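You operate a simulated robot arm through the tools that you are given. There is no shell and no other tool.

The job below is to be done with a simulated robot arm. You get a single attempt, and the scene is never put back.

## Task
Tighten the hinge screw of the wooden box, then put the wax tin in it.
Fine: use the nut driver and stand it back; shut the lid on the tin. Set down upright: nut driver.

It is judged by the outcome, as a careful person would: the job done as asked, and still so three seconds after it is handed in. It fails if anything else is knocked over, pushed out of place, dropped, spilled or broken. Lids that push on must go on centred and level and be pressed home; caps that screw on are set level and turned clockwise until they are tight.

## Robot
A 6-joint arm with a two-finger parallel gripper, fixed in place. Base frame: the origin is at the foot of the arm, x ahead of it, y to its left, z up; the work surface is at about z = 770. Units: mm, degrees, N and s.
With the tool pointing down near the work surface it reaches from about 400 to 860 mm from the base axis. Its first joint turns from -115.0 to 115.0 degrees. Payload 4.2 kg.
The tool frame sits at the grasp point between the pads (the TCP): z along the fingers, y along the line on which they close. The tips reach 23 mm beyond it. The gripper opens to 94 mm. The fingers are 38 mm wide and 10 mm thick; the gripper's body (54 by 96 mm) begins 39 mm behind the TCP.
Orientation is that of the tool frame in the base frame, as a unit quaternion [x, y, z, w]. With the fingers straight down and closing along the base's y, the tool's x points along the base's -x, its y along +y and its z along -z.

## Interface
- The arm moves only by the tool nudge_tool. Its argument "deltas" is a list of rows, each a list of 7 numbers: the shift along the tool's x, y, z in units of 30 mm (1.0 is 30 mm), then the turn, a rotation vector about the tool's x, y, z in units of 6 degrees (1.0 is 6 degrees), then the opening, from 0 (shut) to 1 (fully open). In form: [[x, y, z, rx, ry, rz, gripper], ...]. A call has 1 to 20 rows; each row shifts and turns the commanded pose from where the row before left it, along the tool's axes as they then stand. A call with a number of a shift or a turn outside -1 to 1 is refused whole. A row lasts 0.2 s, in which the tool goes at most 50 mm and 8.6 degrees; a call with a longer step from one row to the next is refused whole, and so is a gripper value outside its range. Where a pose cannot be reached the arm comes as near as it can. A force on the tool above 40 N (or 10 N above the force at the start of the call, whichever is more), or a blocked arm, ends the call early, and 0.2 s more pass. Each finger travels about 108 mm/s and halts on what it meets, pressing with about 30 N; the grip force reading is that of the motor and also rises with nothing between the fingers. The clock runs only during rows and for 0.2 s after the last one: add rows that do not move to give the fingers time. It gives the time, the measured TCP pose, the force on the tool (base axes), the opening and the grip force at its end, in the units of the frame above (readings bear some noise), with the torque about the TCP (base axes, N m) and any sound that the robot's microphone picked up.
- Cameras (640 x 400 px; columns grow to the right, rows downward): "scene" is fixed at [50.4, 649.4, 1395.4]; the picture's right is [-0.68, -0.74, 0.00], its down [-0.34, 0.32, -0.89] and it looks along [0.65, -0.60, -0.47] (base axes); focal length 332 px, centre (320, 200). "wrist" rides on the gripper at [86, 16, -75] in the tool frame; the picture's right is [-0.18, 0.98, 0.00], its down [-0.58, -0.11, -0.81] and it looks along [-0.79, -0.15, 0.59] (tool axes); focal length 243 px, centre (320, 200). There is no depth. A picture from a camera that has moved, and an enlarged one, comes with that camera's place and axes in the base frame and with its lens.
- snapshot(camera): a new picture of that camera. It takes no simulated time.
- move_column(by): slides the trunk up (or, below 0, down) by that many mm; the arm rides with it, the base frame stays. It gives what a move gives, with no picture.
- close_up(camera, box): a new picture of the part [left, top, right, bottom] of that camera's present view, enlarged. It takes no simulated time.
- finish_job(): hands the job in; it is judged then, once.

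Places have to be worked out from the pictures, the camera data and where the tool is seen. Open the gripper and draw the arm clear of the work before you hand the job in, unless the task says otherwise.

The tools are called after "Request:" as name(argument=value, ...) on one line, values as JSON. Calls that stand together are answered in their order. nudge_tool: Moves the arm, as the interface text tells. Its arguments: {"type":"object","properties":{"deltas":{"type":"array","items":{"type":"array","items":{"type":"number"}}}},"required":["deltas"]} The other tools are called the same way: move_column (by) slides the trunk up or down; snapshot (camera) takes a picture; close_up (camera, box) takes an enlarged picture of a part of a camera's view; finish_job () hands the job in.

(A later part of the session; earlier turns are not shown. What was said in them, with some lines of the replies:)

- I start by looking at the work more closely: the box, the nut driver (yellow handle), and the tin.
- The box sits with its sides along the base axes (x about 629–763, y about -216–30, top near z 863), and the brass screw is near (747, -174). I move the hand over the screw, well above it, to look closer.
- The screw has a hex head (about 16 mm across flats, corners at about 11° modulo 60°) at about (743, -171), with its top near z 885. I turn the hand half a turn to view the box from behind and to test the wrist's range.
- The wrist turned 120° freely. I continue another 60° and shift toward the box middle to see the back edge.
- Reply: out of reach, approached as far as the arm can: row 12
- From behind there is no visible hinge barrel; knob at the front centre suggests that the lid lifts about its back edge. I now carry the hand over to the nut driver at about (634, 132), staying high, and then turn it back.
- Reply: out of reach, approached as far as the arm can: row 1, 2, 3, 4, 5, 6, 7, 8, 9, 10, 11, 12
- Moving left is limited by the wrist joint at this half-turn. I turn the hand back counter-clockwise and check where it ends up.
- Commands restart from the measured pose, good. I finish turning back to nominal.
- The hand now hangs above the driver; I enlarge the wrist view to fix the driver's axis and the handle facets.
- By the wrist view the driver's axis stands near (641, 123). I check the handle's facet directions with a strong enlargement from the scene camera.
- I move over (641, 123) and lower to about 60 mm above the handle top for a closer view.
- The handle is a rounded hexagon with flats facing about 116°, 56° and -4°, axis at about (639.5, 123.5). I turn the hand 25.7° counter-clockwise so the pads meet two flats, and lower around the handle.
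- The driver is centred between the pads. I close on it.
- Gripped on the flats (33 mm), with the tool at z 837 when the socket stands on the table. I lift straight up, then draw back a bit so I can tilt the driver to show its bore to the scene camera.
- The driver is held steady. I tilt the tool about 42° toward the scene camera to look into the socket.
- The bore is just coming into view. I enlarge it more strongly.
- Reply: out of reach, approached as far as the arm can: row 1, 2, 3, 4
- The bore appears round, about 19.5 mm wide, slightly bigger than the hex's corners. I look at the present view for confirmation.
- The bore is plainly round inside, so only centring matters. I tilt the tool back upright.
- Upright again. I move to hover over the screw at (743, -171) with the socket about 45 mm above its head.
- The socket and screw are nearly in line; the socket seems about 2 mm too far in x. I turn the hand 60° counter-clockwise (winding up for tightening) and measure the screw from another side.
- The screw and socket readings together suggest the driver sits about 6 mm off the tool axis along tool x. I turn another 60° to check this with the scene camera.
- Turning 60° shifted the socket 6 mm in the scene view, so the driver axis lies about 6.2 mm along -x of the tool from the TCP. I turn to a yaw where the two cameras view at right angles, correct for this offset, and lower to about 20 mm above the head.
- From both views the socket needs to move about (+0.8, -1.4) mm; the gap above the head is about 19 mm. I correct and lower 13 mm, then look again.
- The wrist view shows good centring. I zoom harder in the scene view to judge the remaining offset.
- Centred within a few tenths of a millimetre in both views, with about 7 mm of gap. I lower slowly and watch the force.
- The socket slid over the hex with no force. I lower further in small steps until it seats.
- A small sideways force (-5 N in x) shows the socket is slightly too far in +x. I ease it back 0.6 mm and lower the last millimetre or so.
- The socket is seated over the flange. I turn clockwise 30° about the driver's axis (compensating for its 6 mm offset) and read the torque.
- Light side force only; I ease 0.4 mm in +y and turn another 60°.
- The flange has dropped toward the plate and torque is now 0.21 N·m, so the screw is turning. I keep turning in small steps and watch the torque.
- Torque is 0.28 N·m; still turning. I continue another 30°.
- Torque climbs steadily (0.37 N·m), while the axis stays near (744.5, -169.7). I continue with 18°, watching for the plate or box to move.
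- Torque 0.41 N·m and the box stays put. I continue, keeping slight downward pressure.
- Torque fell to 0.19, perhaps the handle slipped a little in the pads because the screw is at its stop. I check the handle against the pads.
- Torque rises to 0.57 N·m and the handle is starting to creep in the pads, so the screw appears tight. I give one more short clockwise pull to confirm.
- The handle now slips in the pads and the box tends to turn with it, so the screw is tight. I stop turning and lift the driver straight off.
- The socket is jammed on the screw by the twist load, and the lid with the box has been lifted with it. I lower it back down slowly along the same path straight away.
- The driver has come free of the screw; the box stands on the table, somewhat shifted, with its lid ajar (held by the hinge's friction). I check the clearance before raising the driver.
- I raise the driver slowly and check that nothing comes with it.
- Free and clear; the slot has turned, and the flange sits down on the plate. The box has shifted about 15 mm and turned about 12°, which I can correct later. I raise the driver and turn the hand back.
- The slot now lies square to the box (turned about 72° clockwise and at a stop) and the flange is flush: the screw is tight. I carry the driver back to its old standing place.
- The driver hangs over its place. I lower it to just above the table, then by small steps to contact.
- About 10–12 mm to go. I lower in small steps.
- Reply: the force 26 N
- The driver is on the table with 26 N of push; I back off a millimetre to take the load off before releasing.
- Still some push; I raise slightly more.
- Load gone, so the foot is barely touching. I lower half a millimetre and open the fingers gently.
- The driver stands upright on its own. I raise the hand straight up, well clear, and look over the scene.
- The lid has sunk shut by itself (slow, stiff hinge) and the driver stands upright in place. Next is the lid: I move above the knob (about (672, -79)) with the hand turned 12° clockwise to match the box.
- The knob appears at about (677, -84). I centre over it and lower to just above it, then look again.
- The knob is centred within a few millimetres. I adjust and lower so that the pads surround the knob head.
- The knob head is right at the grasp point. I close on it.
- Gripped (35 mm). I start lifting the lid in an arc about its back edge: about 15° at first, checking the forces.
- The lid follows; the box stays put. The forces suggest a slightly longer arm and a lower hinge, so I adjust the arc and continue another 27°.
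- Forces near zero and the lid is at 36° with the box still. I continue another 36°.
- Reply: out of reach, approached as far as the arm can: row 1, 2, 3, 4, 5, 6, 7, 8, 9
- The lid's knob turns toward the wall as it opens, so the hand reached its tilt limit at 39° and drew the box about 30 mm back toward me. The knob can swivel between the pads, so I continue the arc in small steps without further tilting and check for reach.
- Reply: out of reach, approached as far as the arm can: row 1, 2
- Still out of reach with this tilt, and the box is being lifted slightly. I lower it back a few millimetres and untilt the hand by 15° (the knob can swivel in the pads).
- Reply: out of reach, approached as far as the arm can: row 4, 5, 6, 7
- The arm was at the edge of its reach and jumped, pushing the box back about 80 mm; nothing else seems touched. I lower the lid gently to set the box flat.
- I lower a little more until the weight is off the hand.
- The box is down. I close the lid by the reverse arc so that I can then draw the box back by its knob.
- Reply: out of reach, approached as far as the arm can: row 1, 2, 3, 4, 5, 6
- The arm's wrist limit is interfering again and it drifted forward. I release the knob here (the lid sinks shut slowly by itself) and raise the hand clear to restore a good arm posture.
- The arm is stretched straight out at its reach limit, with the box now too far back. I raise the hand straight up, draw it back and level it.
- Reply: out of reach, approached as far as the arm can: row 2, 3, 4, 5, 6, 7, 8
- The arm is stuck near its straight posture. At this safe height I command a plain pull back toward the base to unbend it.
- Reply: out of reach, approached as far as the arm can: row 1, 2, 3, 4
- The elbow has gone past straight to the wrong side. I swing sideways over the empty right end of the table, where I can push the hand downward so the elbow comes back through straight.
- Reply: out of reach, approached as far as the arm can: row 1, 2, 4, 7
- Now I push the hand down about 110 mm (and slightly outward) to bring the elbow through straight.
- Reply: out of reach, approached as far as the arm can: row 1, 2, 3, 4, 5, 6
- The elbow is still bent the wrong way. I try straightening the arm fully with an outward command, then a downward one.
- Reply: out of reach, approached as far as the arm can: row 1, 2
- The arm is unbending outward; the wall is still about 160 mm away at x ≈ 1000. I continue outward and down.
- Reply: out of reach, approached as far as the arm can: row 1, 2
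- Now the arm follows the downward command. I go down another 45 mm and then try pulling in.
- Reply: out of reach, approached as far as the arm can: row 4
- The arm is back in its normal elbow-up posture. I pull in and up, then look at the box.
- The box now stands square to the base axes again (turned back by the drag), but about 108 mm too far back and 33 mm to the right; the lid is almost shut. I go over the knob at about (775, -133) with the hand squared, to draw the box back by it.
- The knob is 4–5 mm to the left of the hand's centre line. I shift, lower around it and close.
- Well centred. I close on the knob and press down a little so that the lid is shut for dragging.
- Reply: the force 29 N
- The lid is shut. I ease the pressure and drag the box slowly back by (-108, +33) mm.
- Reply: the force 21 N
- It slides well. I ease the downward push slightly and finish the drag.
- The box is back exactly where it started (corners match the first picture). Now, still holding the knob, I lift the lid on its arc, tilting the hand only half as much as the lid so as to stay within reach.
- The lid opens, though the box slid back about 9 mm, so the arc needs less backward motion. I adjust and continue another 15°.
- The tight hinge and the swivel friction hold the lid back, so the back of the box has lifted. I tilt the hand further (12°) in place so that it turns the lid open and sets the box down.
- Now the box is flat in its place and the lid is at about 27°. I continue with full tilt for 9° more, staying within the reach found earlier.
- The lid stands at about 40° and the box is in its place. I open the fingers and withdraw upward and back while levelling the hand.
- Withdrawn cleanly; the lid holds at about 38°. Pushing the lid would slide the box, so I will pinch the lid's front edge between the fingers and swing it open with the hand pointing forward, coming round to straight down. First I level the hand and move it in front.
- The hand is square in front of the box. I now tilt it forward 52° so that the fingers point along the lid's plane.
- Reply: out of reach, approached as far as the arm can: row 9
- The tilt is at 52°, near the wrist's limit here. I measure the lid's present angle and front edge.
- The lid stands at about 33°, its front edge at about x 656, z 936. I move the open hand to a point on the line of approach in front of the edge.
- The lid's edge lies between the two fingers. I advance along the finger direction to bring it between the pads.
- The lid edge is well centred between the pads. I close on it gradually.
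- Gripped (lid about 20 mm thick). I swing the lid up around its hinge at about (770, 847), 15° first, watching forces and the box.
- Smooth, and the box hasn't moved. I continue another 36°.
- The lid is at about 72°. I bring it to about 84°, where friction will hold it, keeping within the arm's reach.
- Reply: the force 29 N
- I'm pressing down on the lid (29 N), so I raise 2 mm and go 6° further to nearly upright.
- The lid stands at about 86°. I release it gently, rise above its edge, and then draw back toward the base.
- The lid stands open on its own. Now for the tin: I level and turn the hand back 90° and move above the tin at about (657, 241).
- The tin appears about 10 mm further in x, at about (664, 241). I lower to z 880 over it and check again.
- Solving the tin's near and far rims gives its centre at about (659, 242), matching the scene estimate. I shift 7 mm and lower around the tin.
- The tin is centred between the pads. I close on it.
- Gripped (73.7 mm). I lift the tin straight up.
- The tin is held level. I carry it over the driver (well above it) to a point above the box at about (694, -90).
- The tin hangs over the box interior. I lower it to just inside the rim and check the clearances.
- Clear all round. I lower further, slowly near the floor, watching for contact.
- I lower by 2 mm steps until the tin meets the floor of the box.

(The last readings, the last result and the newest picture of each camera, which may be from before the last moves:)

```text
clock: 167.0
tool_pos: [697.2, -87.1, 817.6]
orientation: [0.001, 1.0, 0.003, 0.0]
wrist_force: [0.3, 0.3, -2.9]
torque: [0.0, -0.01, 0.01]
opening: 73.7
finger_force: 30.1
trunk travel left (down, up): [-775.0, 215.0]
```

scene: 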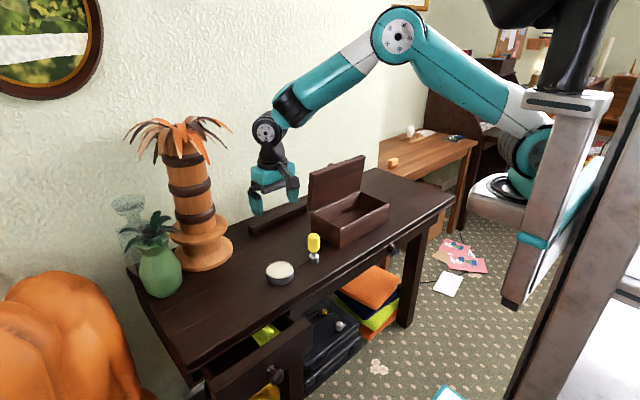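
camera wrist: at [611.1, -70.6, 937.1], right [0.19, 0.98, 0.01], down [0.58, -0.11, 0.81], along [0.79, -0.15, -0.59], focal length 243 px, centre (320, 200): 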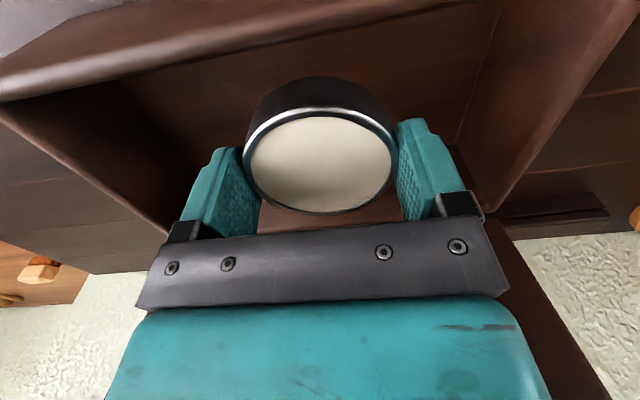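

No contact yet. I continue in 1–2 mm steps.

Request:
nudge_tool(deltas=[[0, 0, 0.06, 0, 0, 0, 0.65], [0, 0, 0.05, 0, 0, 0, 0.65], [0, 0, 0.04, 0, 0, 0, 0.65], [0, 0, 0, 0, 0, 0, 0.65]])

```text
clock: 168.0
tool_pos: [697.7, -87.4, 814.4]
orientation: [0.001, 1.0, 0.003, -0.001]
wrist_force: [0.1, 0.3, -2.0]
torque: [-0.03, -0.01, 0.02]
opening: 74.0
finger_force: 30.0
trunk travel left (down, up): [-775.0, 215.0]
```

Request:
nudge_tool(deltas=[[0, 0, 0.05, 0, 0, 0, 0.65], [0, 0, 0.05, 0, 0, 0, 0.65], [0, 0, 0, 0, 0, 0, 0.65]])

```text
clock: 168.8
tool_pos: [698.0, -87.0, 813.0]
orientation: [0.002, 1.0, 0.002, 0.0]
wrist_force: [-0.6, -0.3, 4.0]
torque: [-0.23, 0.1, -0.04]
opening: 73.8
finger_force: 30.1
trunk travel left (down, up): [-775.0, 215.0]
```

The tin rests on the floor of the box (light contact). I open the fingers gently.

Request:
nudge_tool(deltas=[[0, 0, 0, 0, 0, 0, 0.8], [0, 0, 0, 0, 0, 0, 0.85], [0, 0, 0, 0, 0, 0, 0.95], [0, 0, 0, 0, 0, 0, 0.95]])

Request:
snapshot(camera="wrist")

```text
clock: 169.8
tool_pos: [697.2, -86.1, 811.1]
orientation: [0.002, 1.0, 0.002, 0.0]
wrist_force: [0.0, -0.3, -0.8]
torque: [0.02, 0.0, -0.06]
opening: 89.2
finger_force: 0.0
trunk travel left (down, up): [-775.0, 215.0]
```

```text
taken
camera wrist: at [610.2, -70.8, 886.2], right [0.19, 0.98, 0.01], down [0.58, -0.11, 0.81], along [0.79, -0.15, -0.59], focal length 243 px, centre (320, 200)
```

wrist: 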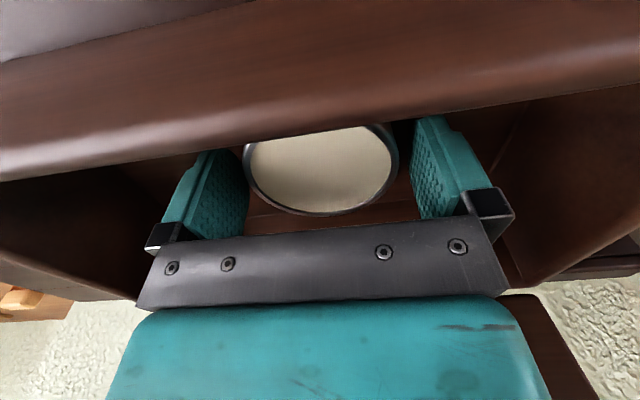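

The tin is released and sits in the box. I raise the hand straight up, clear of the box and lid.

Request:
nudge_tool(deltas=[[0, 0, -0.2, 0, 0, 0, 0.95], [0, 0, -0.5, 0, 0, 0, 0.95], [0, 0, -0.9, 0, 0, 0, 0.95], [0, 0, -0.9, 0, 0, 0, 0.95], [0, 0, -0.9, 0, 0, 0, 0.95], [0.3, 0, -0.9, 0, 0, 0, 0.95], [0.5, 0, -0.9, 0, 0, 0, 0.95], [0.5, 0, -0.9, 0, 0, 0, 0.95], [0.5, 0, -0.6, 0, 0, 0, 0.95], [0, 0, 0, 0, 0, 0, 0.95]])

Request:
snapshot(camera="wrist")

Request:
close_up(camera="scene", box=[270, 140, 410, 260])

```text
clock: 172.0
tool_pos: [644.1, -88.0, 1010.5]
orientation: [0.001, 1.0, 0.003, 0.0]
wrist_force: [-0.6, -0.2, -0.3]
torque: [-0.01, 0.01, -0.01]
opening: 89.2
finger_force: 0.0
trunk travel left (down, up): [-775.0, 215.0]
```

```text
taken
camera wrist: at [555.7, -72.6, 1085.9], right [0.19, 0.98, 0.01], down [0.58, -0.11, 0.81], along [0.79, -0.15, -0.59], focal length 243 px, centre (320, 200)
```

wrist: 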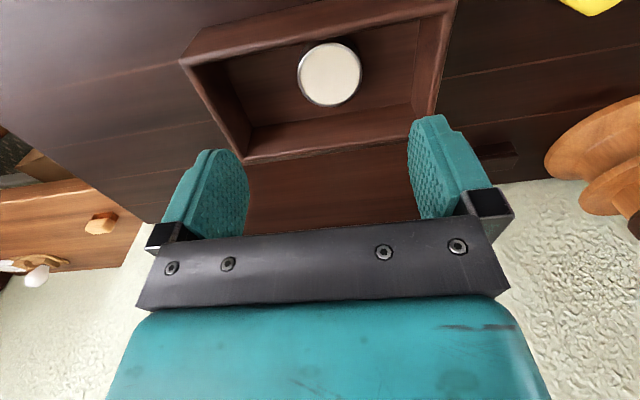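

```text
3.33 times, centred on (340, 200) of scene
camera zoom: at [50.4, 649.4, 1395.4], right [-0.68, -0.74, 0.0], down [-0.34, 0.32, -0.89], along [0.65, -0.6, -0.47], focal length 1108 px, centre (253, 200)
```

zoom: 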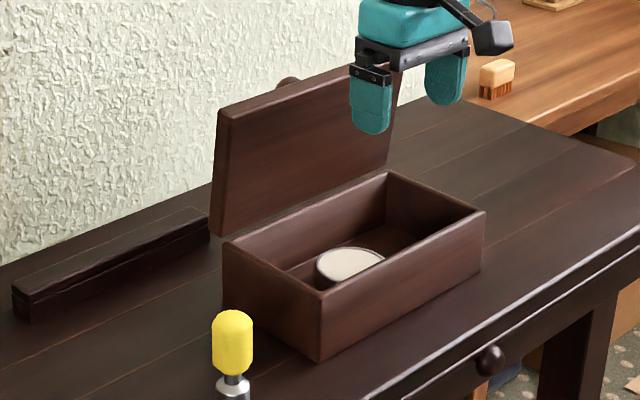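

The tin sits flat in the box and the lid stands nearly upright. To shut it I'll pinch its top edge again and swing it back. First a close look at the lid's edge position.

Request:
close_up(camera="scene", box=[296, 150, 376, 220])

Request:
nudge_tool(deltas=[[0.1, 0.2, -0.5, 0, 0, -1, 0.7], [0.1, 0.2, -0.5, 0, 0, -1, 0.7], [0.1, 0.2, -0.5, 0, 0, -1, 0.7], [0, 0.2, 0, 0, 0, -1, 0.7], [0, 0.2, 0, 0, 0, -1, 0.7], [0, 0, 0, 0, 0, -1, 0.7], [0, 0, 0, 0, 0, -1, 0.7], [0, 0, 0, 0, 0, -1, 0.7], [0, 0, 0, 0, 0, -1, 0.7], [0, 0, 0, 0, 0, -1, 0.7], [0, 0, 0, 0, 0, -1, 0.7], [0, 0, 0, 0, 0, -1, 0.7], [0, 0, 0, 0, 0, -1, 0.7], [0, 0, 0, 0, 0, -1, 0.7], [0, 0, 0, 0, 0, -1, 0.7], [0, 0, 0, 0, 0, 0, 0.7]])

Request:
close_up(camera="scene", box=[270, 120, 410, 260])

```text
5.71 times, centred on (336, 185) of scene
camera zoom: at [50.4, 649.4, 1395.4], right [-0.68, -0.74, 0.0], down [-0.34, 0.32, -0.89], along [0.65, -0.6, -0.47], focal length 1899 px, centre (229, 286)
```

zoom: 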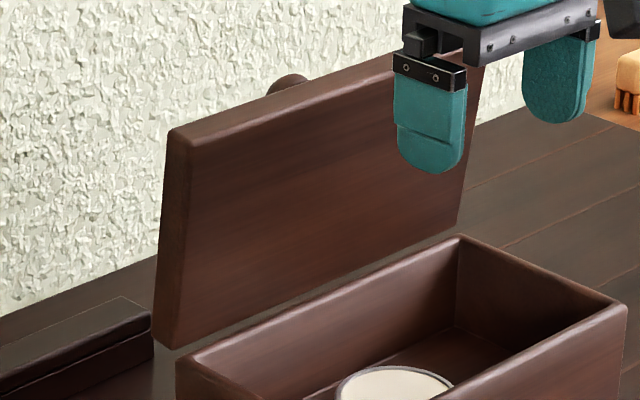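

```text
clock: 175.4
tool_pos: [627.9, -58.8, 1057.5]
orientation: [-0.706, 0.708, 0.002, 0.001]
wrist_force: [0.3, 0.5, -0.7]
torque: [-0.02, 0.02, -0.03]
opening: 65.7
finger_force: 0.0
trunk travel left (down, up): [-775.0, 215.0]
```

```text
2.86 times, centred on (340, 190) of scene
camera zoom: at [50.4, 649.4, 1395.4], right [-0.68, -0.74, 0.0], down [-0.34, 0.32, -0.89], along [0.65, -0.6, -0.47], focal length 949 px, centre (263, 229)
```

zoom: 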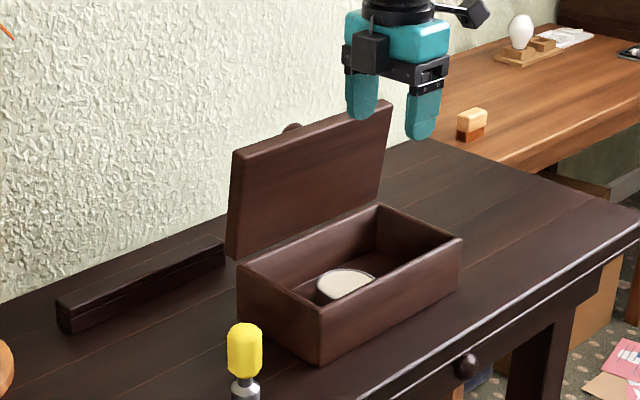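

The lid stands at about 84°, its top edge centred near x 760, z 989. I move above it with the fingers astride.

Request:
nudge_tool(deltas=[[-0.07, -0.74, 0, 0.1, 0, 0, 0.7], [-0.07, -0.74, 0, 0.1, 0, 0, 0.7], [-0.07, -0.74, 0, 0.1, 0, 0, 0.7], [-0.07, -0.74, 0.05, 0.1, 0, 0, 0.7], [-0.07, -0.74, 0.05, 0.1, 0, 0, 0.7], [-0.07, -0.74, 0.05, 0.1, 0, 0, 0.7], [0, 0, 0, 0, 0, 0, 0.7]])

Request:
snapshot(camera="wrist")

Request:
close_up(camera="scene", box=[290, 120, 410, 220])

```text
clock: 177.0
tool_pos: [761.8, -47.3, 1057.9]
orientation: [-0.706, 0.708, -0.019, 0.023]
wrist_force: [-0.8, 0.8, -0.2]
torque: [-0.03, 0.02, 0.02]
opening: 65.7
finger_force: 0.0
trunk travel left (down, up): [-775.0, 215.0]
```

```text
taken
camera wrist: at [740.2, -134.1, 1130.6], right [-0.98, 0.19, -0.06], down [0.06, 0.58, 0.81], along [0.19, 0.8, -0.58], focal length 243 px, centre (320, 200)
```

wrist: 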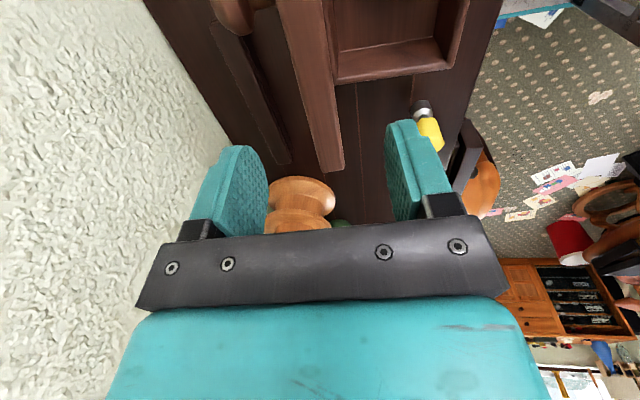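

```text
4.00 times, centred on (350, 170) of scene
camera zoom: at [50.4, 649.4, 1395.4], right [-0.68, -0.74, 0.0], down [-0.34, 0.32, -0.89], along [0.65, -0.6, -0.47], focal length 1329 px, centre (200, 320)
```

zoom: 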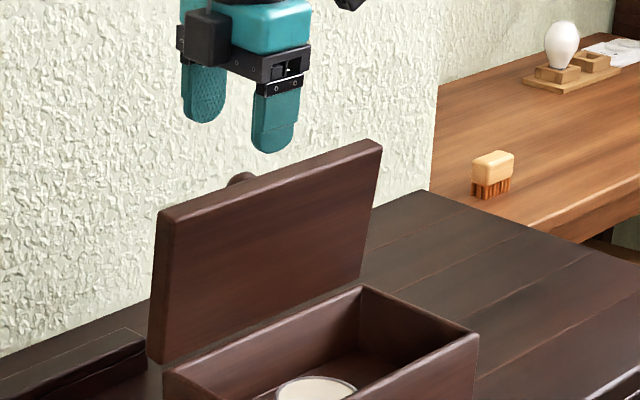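

The lid's edge runs centrally between the fingers. I lower astride it and close.

Request:
nudge_tool(deltas=[[0, 0.05, 0.4, 0, 0, 0, 0.7], [0, 0.05, 0.5, 0, 0, 0, 0.7], [0, 0, 0.5, 0, 0, 0, 0.7], [0, 0, 0.4, 0, 0, 0, 0.7], [0, 0, 0, 0, 0, 0, 0.7]])

Request:
snapshot(camera="wrist")

Request:
close_up(camera="scene", box=[290, 120, 410, 220])

```text
clock: 178.2
tool_pos: [762.1, -47.7, 1002.1]
orientation: [-0.706, 0.707, -0.02, 0.025]
wrist_force: [-0.4, -0.4, 0.9]
torque: [0.03, 0.0, 0.0]
opening: 65.7
finger_force: 0.0
trunk travel left (down, up): [-775.0, 215.0]
```

```text
taken
camera wrist: at [740.9, -134.8, 1075.1], right [-0.98, 0.19, -0.06], down [0.06, 0.58, 0.81], along [0.19, 0.8, -0.58], focal length 243 px, centre (320, 200)
```

wrist: 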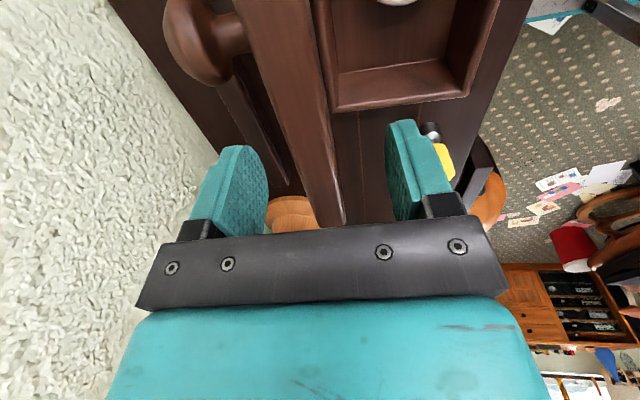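

```text
4.00 times, centred on (350, 170) of scene
camera zoom: at [50.4, 649.4, 1395.4], right [-0.68, -0.74, 0.0], down [-0.34, 0.32, -0.89], along [0.65, -0.6, -0.47], focal length 1329 px, centre (200, 320)
```

zoom: 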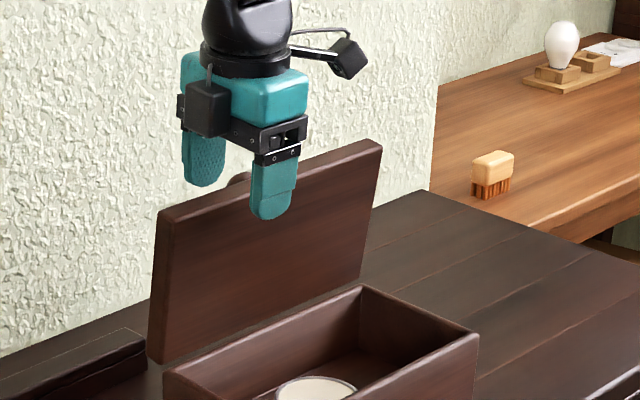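

Request:
nudge_tool(deltas=[[0, 0, 0, 0, 0, 0, 0.55], [0, 0, 0, 0, 0, 0, 0.42], [0, 0, 0, 0, 0, 0, 0.32], [0, 0, 0, 0, 0, 0, 0.25], [0, 0, 0, 0, 0, 0, 0.1], [0, 0, 0, 0, 0, 0, 0.1]])

Request:
close_up(camera="scene", box=[290, 120, 410, 250])

```text
clock: 179.6
tool_pos: [764.7, -47.7, 1002.0]
orientation: [-0.705, 0.708, -0.02, 0.024]
wrist_force: [1.5, 0.2, 1.8]
torque: [0.13, -0.22, -0.47]
opening: 22.0
finger_force: 29.9
trunk travel left (down, up): [-775.0, 215.0]
```

```text
3.08 times, centred on (350, 185) of scene
camera zoom: at [50.4, 649.4, 1395.4], right [-0.68, -0.74, 0.0], down [-0.34, 0.32, -0.89], along [0.65, -0.6, -0.47], focal length 1022 px, centre (228, 246)
```

zoom: 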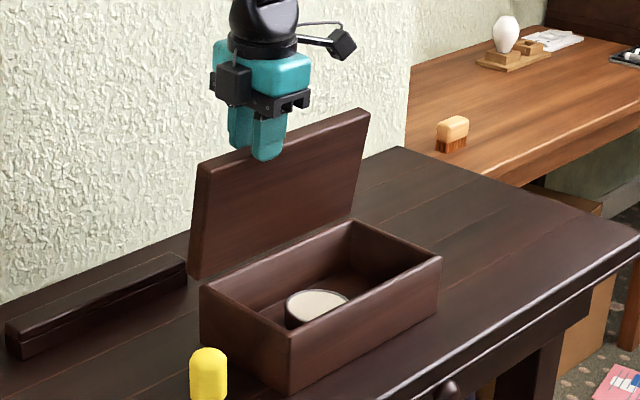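

Gripped. I swing the lid forward and down along the reverse arc, 24° first.

Request:
nudge_tool(deltas=[[0, 0.132, 0, 0.25, 0, 0, 0.1], [0, 0.265, 0, 0.5, 0, 0, 0.1], [0, 0.265, 0, 0.5, 0, 0, 0.1], [0, 0.265, 0, 0.5, 0, 0, 0.1], [0, 0.265, 0, 0.5, 0, 0, 0.1], [0, 0.265, 0, 0.5, 0, 0, 0.1], [0, 0.265, 0, 0.5, 0, 0, 0.1], [0, 0, 0, 0, 0, 0, 0.1]])

Request:
close_up(camera="scene", box=[290, 120, 410, 250])

```text
clock: 181.4
tool_pos: [710.8, -46.8, 990.5]
orientation: [-0.692, 0.694, -0.14, 0.143]
wrist_force: [1.7, 1.2, 0.3]
torque: [-0.33, -0.08, 0.54]
opening: 22.1
finger_force: 30.0
trunk travel left (down, up): [-775.0, 215.0]
```

```text
3.08 times, centred on (350, 185) of scene
camera zoom: at [50.4, 649.4, 1395.4], right [-0.68, -0.74, 0.0], down [-0.34, 0.32, -0.89], along [0.65, -0.6, -0.47], focal length 1022 px, centre (228, 246)
```

zoom: 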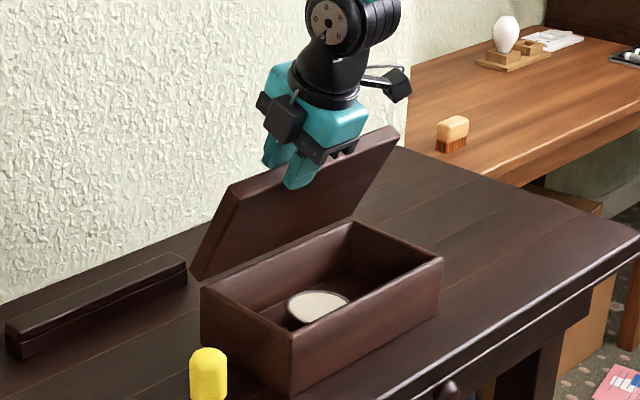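

Smooth with almost no force, and the box stays still. I continue another 27°.

Request:
nudge_tool(deltas=[[0, 0.265, 0, 0.5, 0, 0, 0.1], [0, 0.265, 0, 0.5, 0, 0, 0.1], [0, 0.265, 0, 0.5, 0, 0, 0.1], [0, 0.265, 0, 0.5, 0, 0, 0.1], [0, 0.265, 0, 0.5, 0, 0, 0.1], [0, 0.265, 0, 0.5, 0, 0, 0.1], [0, 0.265, 0, 0.5, 0, 0, 0.1], [0, 0.265, 0, 0.5, 0, 0, 0.1], [0, 0, 0, 0, 0, 0, 0.1]])

Request:
close_up(camera="scene", box=[290, 120, 410, 250])

```text
clock: 183.4
tool_pos: [658.0, -46.3, 955.2]
orientation: [-0.646, 0.65, -0.281, 0.284]
wrist_force: [-2.0, 1.3, 3.1]
torque: [-0.38, -0.2, -0.21]
opening: 21.8
finger_force: 30.4
trunk travel left (down, up): [-775.0, 215.0]
```

```text
3.08 times, centred on (350, 185) of scene
camera zoom: at [50.4, 649.4, 1395.4], right [-0.68, -0.74, 0.0], down [-0.34, 0.32, -0.89], along [0.65, -0.6, -0.47], focal length 1022 px, centre (228, 246)
```

zoom: 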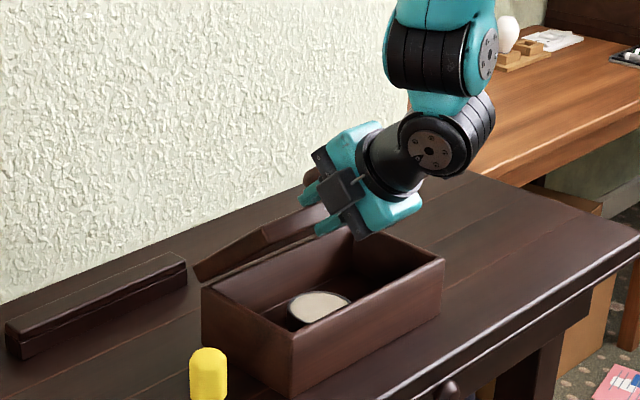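

The lid is at about 38°, near the tilt limit. I release it and withdraw along the finger direction.

Request:
nudge_tool(deltas=[[0, 0, 0, 0, 0, 0, 0.35], [0, 0, 0, 0, 0, 0, 0.6], [0, 0, 0, 0, 0, 0, 0.9], [0, 0, 0, 0, 0, 0, 1], [0, 0, -0.4, 0, 0, 0, 1], [0, 0, -0.6, 0, 0, 0, 1], [0, 0, -0.7, 0, 0, 0, 1], [0, 0, -0.7, 0, 0, 0, 1], [0, 0, 0, 0, 0, 0, 1]])

Request:
close_up(camera="scene", box=[290, 120, 410, 250])

```text
clock: 185.4
tool_pos: [610.2, -46.1, 1003.7]
orientation: [-0.646, 0.65, -0.282, 0.283]
wrist_force: [0.0, -0.8, 0.1]
torque: [0.02, 0.01, -0.02]
opening: 93.9
finger_force: 0.0
trunk travel left (down, up): [-775.0, 215.0]
```

```text
3.08 times, centred on (350, 185) of scene
camera zoom: at [50.4, 649.4, 1395.4], right [-0.68, -0.74, 0.0], down [-0.34, 0.32, -0.89], along [0.65, -0.6, -0.47], focal length 1022 px, centre (228, 246)
```

zoom: 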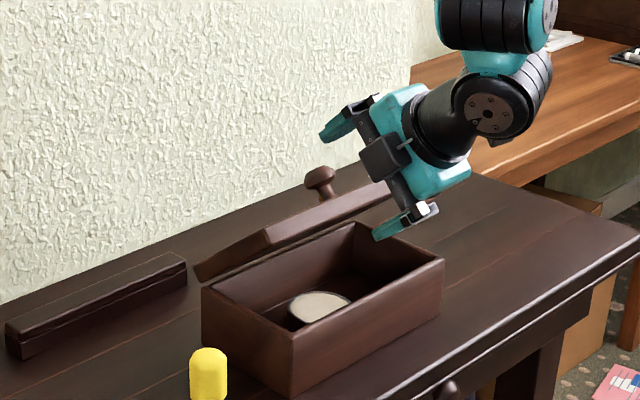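

Now I raise and level the hand, closing the fingers, to press the lid down from above.

Request:
nudge_tool(deltas=[[0, -0.6, -0.6, 0, 0, 0, 0.8], [0, -0.6, -0.6, 0, 0, 0, 0.5], [0, 0, 0, -0.98, 0, 0, 0.2], [0, 0, 0, -0.98, 0, 0, 0], [0, 0, 0, -0.98, 0, 0, 0], [0, 0, 0, -0.98, 0, 0, 0], [0, 0, 0, -0.98, 0, 0, 0], [0, 0, 0, -0.98, 0, 0, 0], [0, 0, 0, -0.98, 0, 0, 0], [0, 0, 0, -0.98, 0, 0, 0], [0, 0, 0, 0, 0, 0, 0]])

Request:
close_up(camera="scene", box=[290, 120, 410, 250])

```text
clock: 187.8
tool_pos: [615.9, -44.1, 1054.0]
orientation: [-0.707, 0.707, 0.003, 0.001]
wrist_force: [-0.4, -0.4, 1.0]
torque: [0.0, 0.02, -0.04]
opening: 0.0
finger_force: 30.1
out of reach, approached as far as the arm can: row 1, 2
trunk travel left (down, up): [-775.0, 215.0]
```

```text
3.08 times, centred on (350, 185) of scene
camera zoom: at [50.4, 649.4, 1395.4], right [-0.68, -0.74, 0.0], down [-0.34, 0.32, -0.89], along [0.65, -0.6, -0.47], focal length 1022 px, centre (228, 246)
```

zoom: 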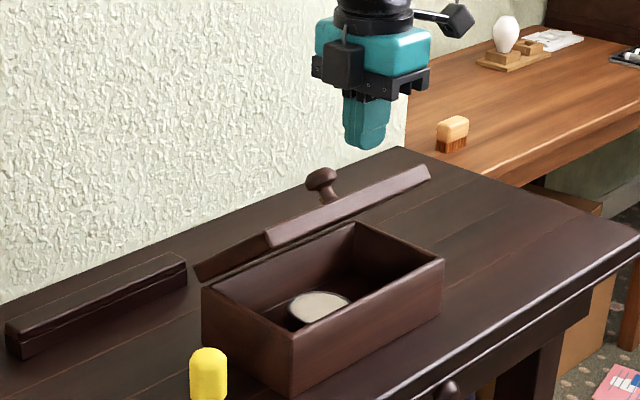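

Posture is good. I move over the lid at (690, -45) and lower to just above its face.

Request:
nudge_tool(deltas=[[0, -0.82, 0, 0, 0, 0, 0], [0, -0.82, 0.2, 0, 0, 0, 0], [0, -0.82, 0.4, 0, 0, 0, 0], [0, 0, 0.6, 0, 0, 0, 0], [0, 0, 0.6, 0, 0, 0, 0], [0, 0, 0.5, 0, 0, 0, 0], [0, 0, 0, 0, 0, 0, 0]])

Request:
close_up(camera="scene", box=[290, 120, 410, 250])

```text
clock: 189.4
tool_pos: [688.9, -45.7, 986.2]
orientation: [-0.707, 0.708, 0.002, 0.002]
wrist_force: [-0.8, 0.2, 0.3]
torque: [-0.02, 0.01, -0.01]
opening: 0.0
finger_force: 29.8
trunk travel left (down, up): [-775.0, 215.0]
```

```text
3.08 times, centred on (350, 185) of scene
camera zoom: at [50.4, 649.4, 1395.4], right [-0.68, -0.74, 0.0], down [-0.34, 0.32, -0.89], along [0.65, -0.6, -0.47], focal length 1022 px, centre (228, 246)
```

zoom: 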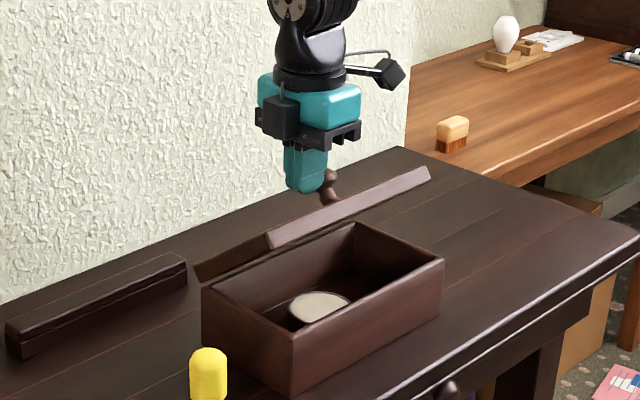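

I press down slowly, following the lid as it turns.

Request:
nudge_tool(deltas=[[0, 0, 0.3, 0, 0, 0, 0], [0, 0, 0.3, 0, 0, 0, 0], [0, 0, 0.2, 0, 0, 0, 0], [0, 0, 0.2, 0, 0, 0, 0], [0, 0, 0.2, 0, 0, 0, 0], [0, 0, 0.2, 0, 0, 0, 0], [0, 0, 0.2, 0, 0, 0, 0], [0, 0, 0, 0, 0, 0, 0]])

Request:
close_up(camera="scene", box=[290, 120, 410, 250])

```text
clock: 191.2
tool_pos: [688.8, -43.3, 938.9]
orientation: [-0.706, 0.708, 0.002, 0.002]
wrist_force: [0.0, 0.3, 0.1]
torque: [-0.01, -0.02, -0.01]
opening: 0.0
finger_force: 29.7
trunk travel left (down, up): [-775.0, 215.0]
```

```text
3.08 times, centred on (350, 185) of scene
camera zoom: at [50.4, 649.4, 1395.4], right [-0.68, -0.74, 0.0], down [-0.34, 0.32, -0.89], along [0.65, -0.6, -0.47], focal length 1022 px, centre (228, 246)
```

zoom: 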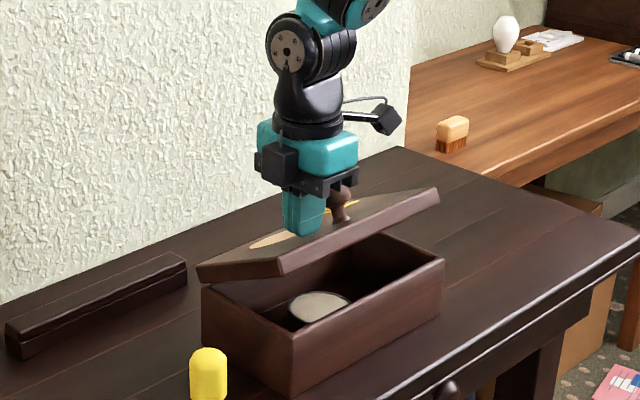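

The lid follows with hardly any force. I keep going down.

Request:
nudge_tool(deltas=[[0, 0, 0.2, 0, 0, 0, 0], [0, 0, 0.2, 0, 0, 0, 0], [0, 0, 0.2, 0, 0, 0, 0], [0, 0, 0.2, 0, 0, 0, 0], [0, 0, 0.2, 0, 0, 0, 0], [0, 0, 0.2, 0, 0, 0, 0], [0, 0, 0.15, 0, 0, 0, 0], [0, 0, 0, 0, 0, 0, 0]])

Request:
close_up(camera="scene", box=[290, 120, 410, 250])

```text
clock: 193.0
tool_pos: [690.1, -43.0, 897.6]
orientation: [-0.707, 0.708, 0.001, 0.002]
wrist_force: [-0.6, 0.2, 1.0]
torque: [0.02, 0.0, 0.05]
opening: 0.0
finger_force: 30.0
trunk travel left (down, up): [-775.0, 215.0]
```

```text
3.08 times, centred on (350, 185) of scene
camera zoom: at [50.4, 649.4, 1395.4], right [-0.68, -0.74, 0.0], down [-0.34, 0.32, -0.89], along [0.65, -0.6, -0.47], focal length 1022 px, centre (228, 246)
```

zoom: 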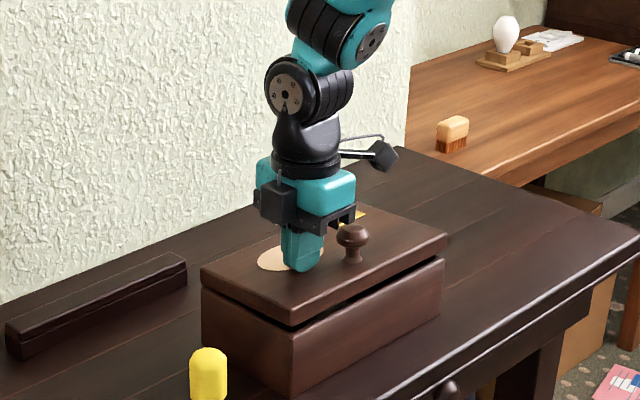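

Nearly shut. I press the last few millimetres gently until the lid is home.

Request:
nudge_tool(deltas=[[0, 0, 0.1, 0, 0, 0, 0], [0, 0, 0.1, 0, 0, 0, 0], [0, 0, 0.07, 0, 0, 0, 0], [0, 0, 0.07, 0, 0, 0, 0], [0, 0, 0, 0, 0, 0, 0]])

Request:
close_up(camera="scene", box=[290, 150, 410, 260])

```text
clock: 194.3
tool_pos: [688.9, -42.6, 891.2]
orientation: [-0.706, 0.708, 0.001, 0.003]
wrist_force: [-12.5, 0.3, 25.2]
torque: [-0.48, 0.3, -0.19]
opening: 0.0
finger_force: 30.1
trunk travel left (down, up): [-775.0, 215.0]
stopped in row 5: the force on the tool passed its limit at 41 N (the readings are from after the stop); the commanded pose is now the measured one
```

```text
3.64 times, centred on (350, 205) of scene
camera zoom: at [50.4, 649.4, 1395.4], right [-0.68, -0.74, 0.0], down [-0.34, 0.32, -0.89], along [0.65, -0.6, -0.47], focal length 1208 px, centre (211, 182)
```

zoom: 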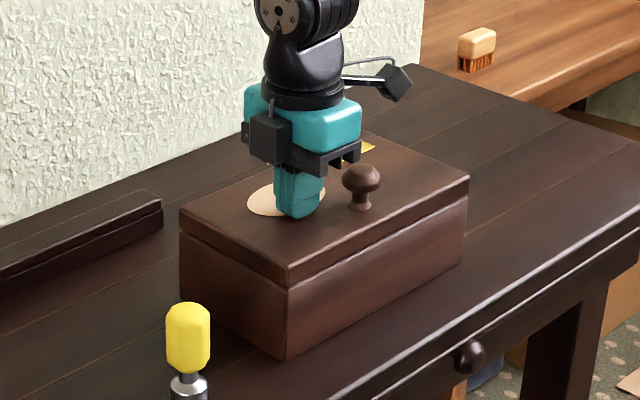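

The lid is firmly home. I raise the hand and look everything over.

Request:
nudge_tool(deltas=[[0, 0, -0.2, 0, 0, 0, 0], [0, 0, -0.6, 0, 0, 0, 0], [0, 0, -0.9, 0, 0, 0, 0], [0, 0, -0.9, 0, 0, 0, 0.3], [0, 0.5, -0.9, 0, 0, 0, 0.6], [0, 0.7, -0.9, 0, 0, 0, 0.8], [0, 0.8, -0.5, 0, 0, 0, 1], [0, 0.8, 0, 0, 0, 0, 1], [0, 0.8, 0, 0, 0, 0, 1], [0, 0, 0, 0, 0, 0, 1]])

Request:
close_up(camera="scene", box=[290, 170, 410, 260])

Request:
snapshot(camera="scene")

Request:
close_up(camera="scene", box=[345, 178, 369, 193])

```text
clock: 196.6
tool_pos: [582.9, -45.1, 1036.7]
orientation: [-0.706, 0.708, 0.001, 0.003]
wrist_force: [0.8, -0.3, -1.3]
torque: [-0.01, 0.0, 0.01]
opening: 93.8
finger_force: 0.0
trunk travel left (down, up): [-775.0, 215.0]
```

```text
4.44 times, centred on (350, 215) of scene
camera zoom: at [50.4, 649.4, 1395.4], right [-0.68, -0.74, 0.0], down [-0.34, 0.32, -0.89], along [0.65, -0.6, -0.47], focal length 1477 px, centre (187, 133)
```

zoom: 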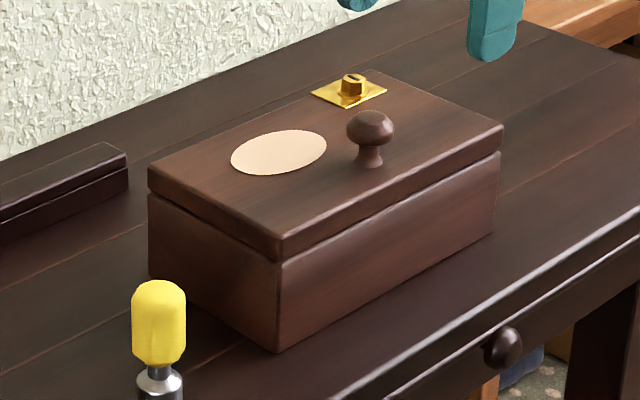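

```text
taken
```

scene: 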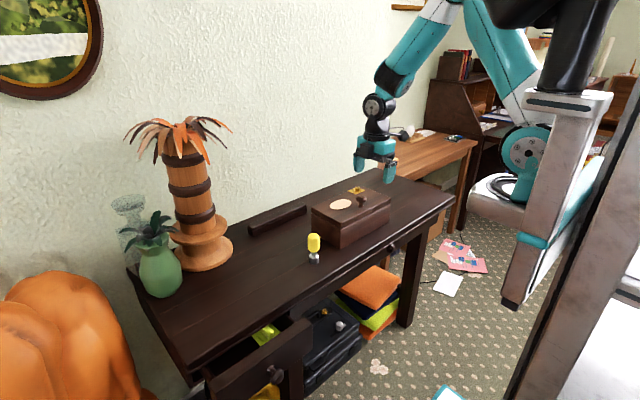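

```text
16.00 times, centred on (357, 186) of scene
camera zoom: at [50.4, 649.4, 1395.4], right [-0.68, -0.74, 0.0], down [-0.34, 0.32, -0.89], along [0.65, -0.6, -0.47], focal length 5317 px, centre (-272, 432)
```

zoom: 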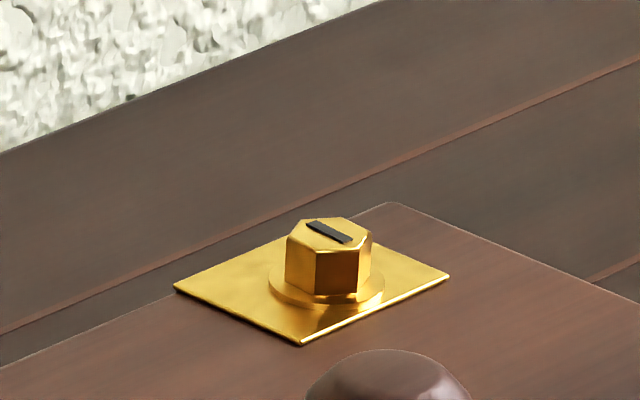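

The lid is shut level, the box is back in its original place, and the screw's flange is flush with the slot turned. I compare the driver and the long case with the first picture.

Request:
close_up(camera="scene", box=[250, 215, 350, 300])

Request:
close_up(camera="scene", box=[302, 228, 328, 268])

```text
4.71 times, centred on (300, 258) of scene
camera zoom: at [50.4, 649.4, 1395.4], right [-0.68, -0.74, 0.0], down [-0.34, 0.32, -0.89], along [0.65, -0.6, -0.47], focal length 1564 px, centre (414, -71)
```

zoom: 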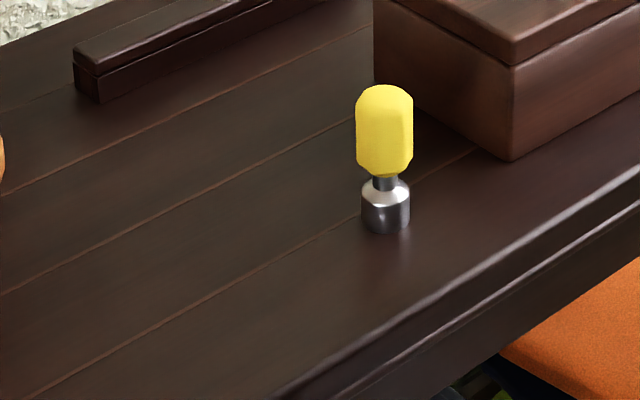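

```text
10.00 times, centred on (315, 248) of scene
camera zoom: at [50.4, 649.4, 1395.4], right [-0.68, -0.74, 0.0], down [-0.34, 0.32, -0.89], along [0.65, -0.6, -0.47], focal length 3323 px, centre (370, -280)
```

zoom: 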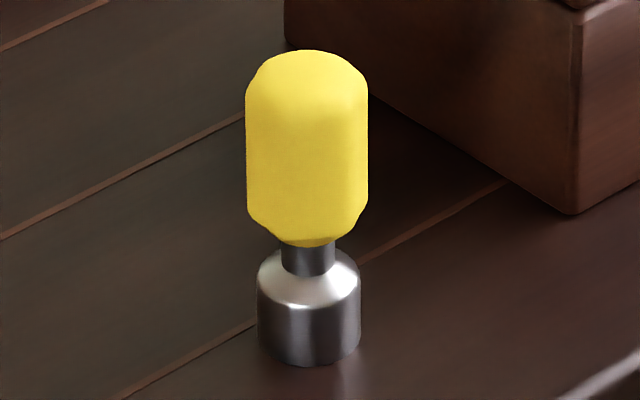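

Everything stands as it should: the driver upright within about 3 mm of its place, the long case unmoved, tin inside and lid shut. The gripper is open and clear, so I draw it back a little more and hand the job in.

Request:
nudge_tool(deltas=[[0, 0.4, -0.5, 0, 0, 0, 1], [0, 0.4, -0.5, 0, 0, 0, 1], [0, 0, 0, 0, 0, 0, 1], [0, 0, 0, 0, 0, 0, 1]])

Request:
finish_job()

```text
clock: 197.6
tool_pos: [558.7, -43.7, 1066.7]
orientation: [-0.706, 0.709, 0.002, 0.002]
wrist_force: [-0.5, -0.5, 0.9]
torque: [-0.01, -0.02, -0.01]
opening: 94.0
finger_force: 0.1
trunk travel left (down, up): [-775.0, 215.0]
```

```text
The job is handed in.
```

I tightened the hinge screw and put the wax tin in the box. The lid is shut on the tin, the nut driver is standing upright again, and the job is handed in. I don't have the judgement back.

- **Screw:** I turned it clockwise about 72° until it stopped. The torque peaked at 0.57 N·m before the handle began to slip in the grip. The screw's flange now sits flat on its plate.
- **Tin and lid:** The tin rests on the floor of the box. I pressed the lid down until it was firmly shut and level; it would go no further at about 41 N.
- **Nut driver:** It stands upright about 3–4 mm from where it was.

The box did not stay still through all of this:

- **Lifted once:** When I first pulled the driver off the screw, it stuck and lifted the lid, and the box tipped up with it. I lowered it straight away and the driver came free.
- **Pushed back:** While I was opening the lid, the arm ran out of reach and pushed the box about 100 mm back.
- **Put back:** I dragged the box back by its knob, and it now matches its original position in the pictures.

The long dark case behind the box has not moved, and I saw nothing else disturbed.
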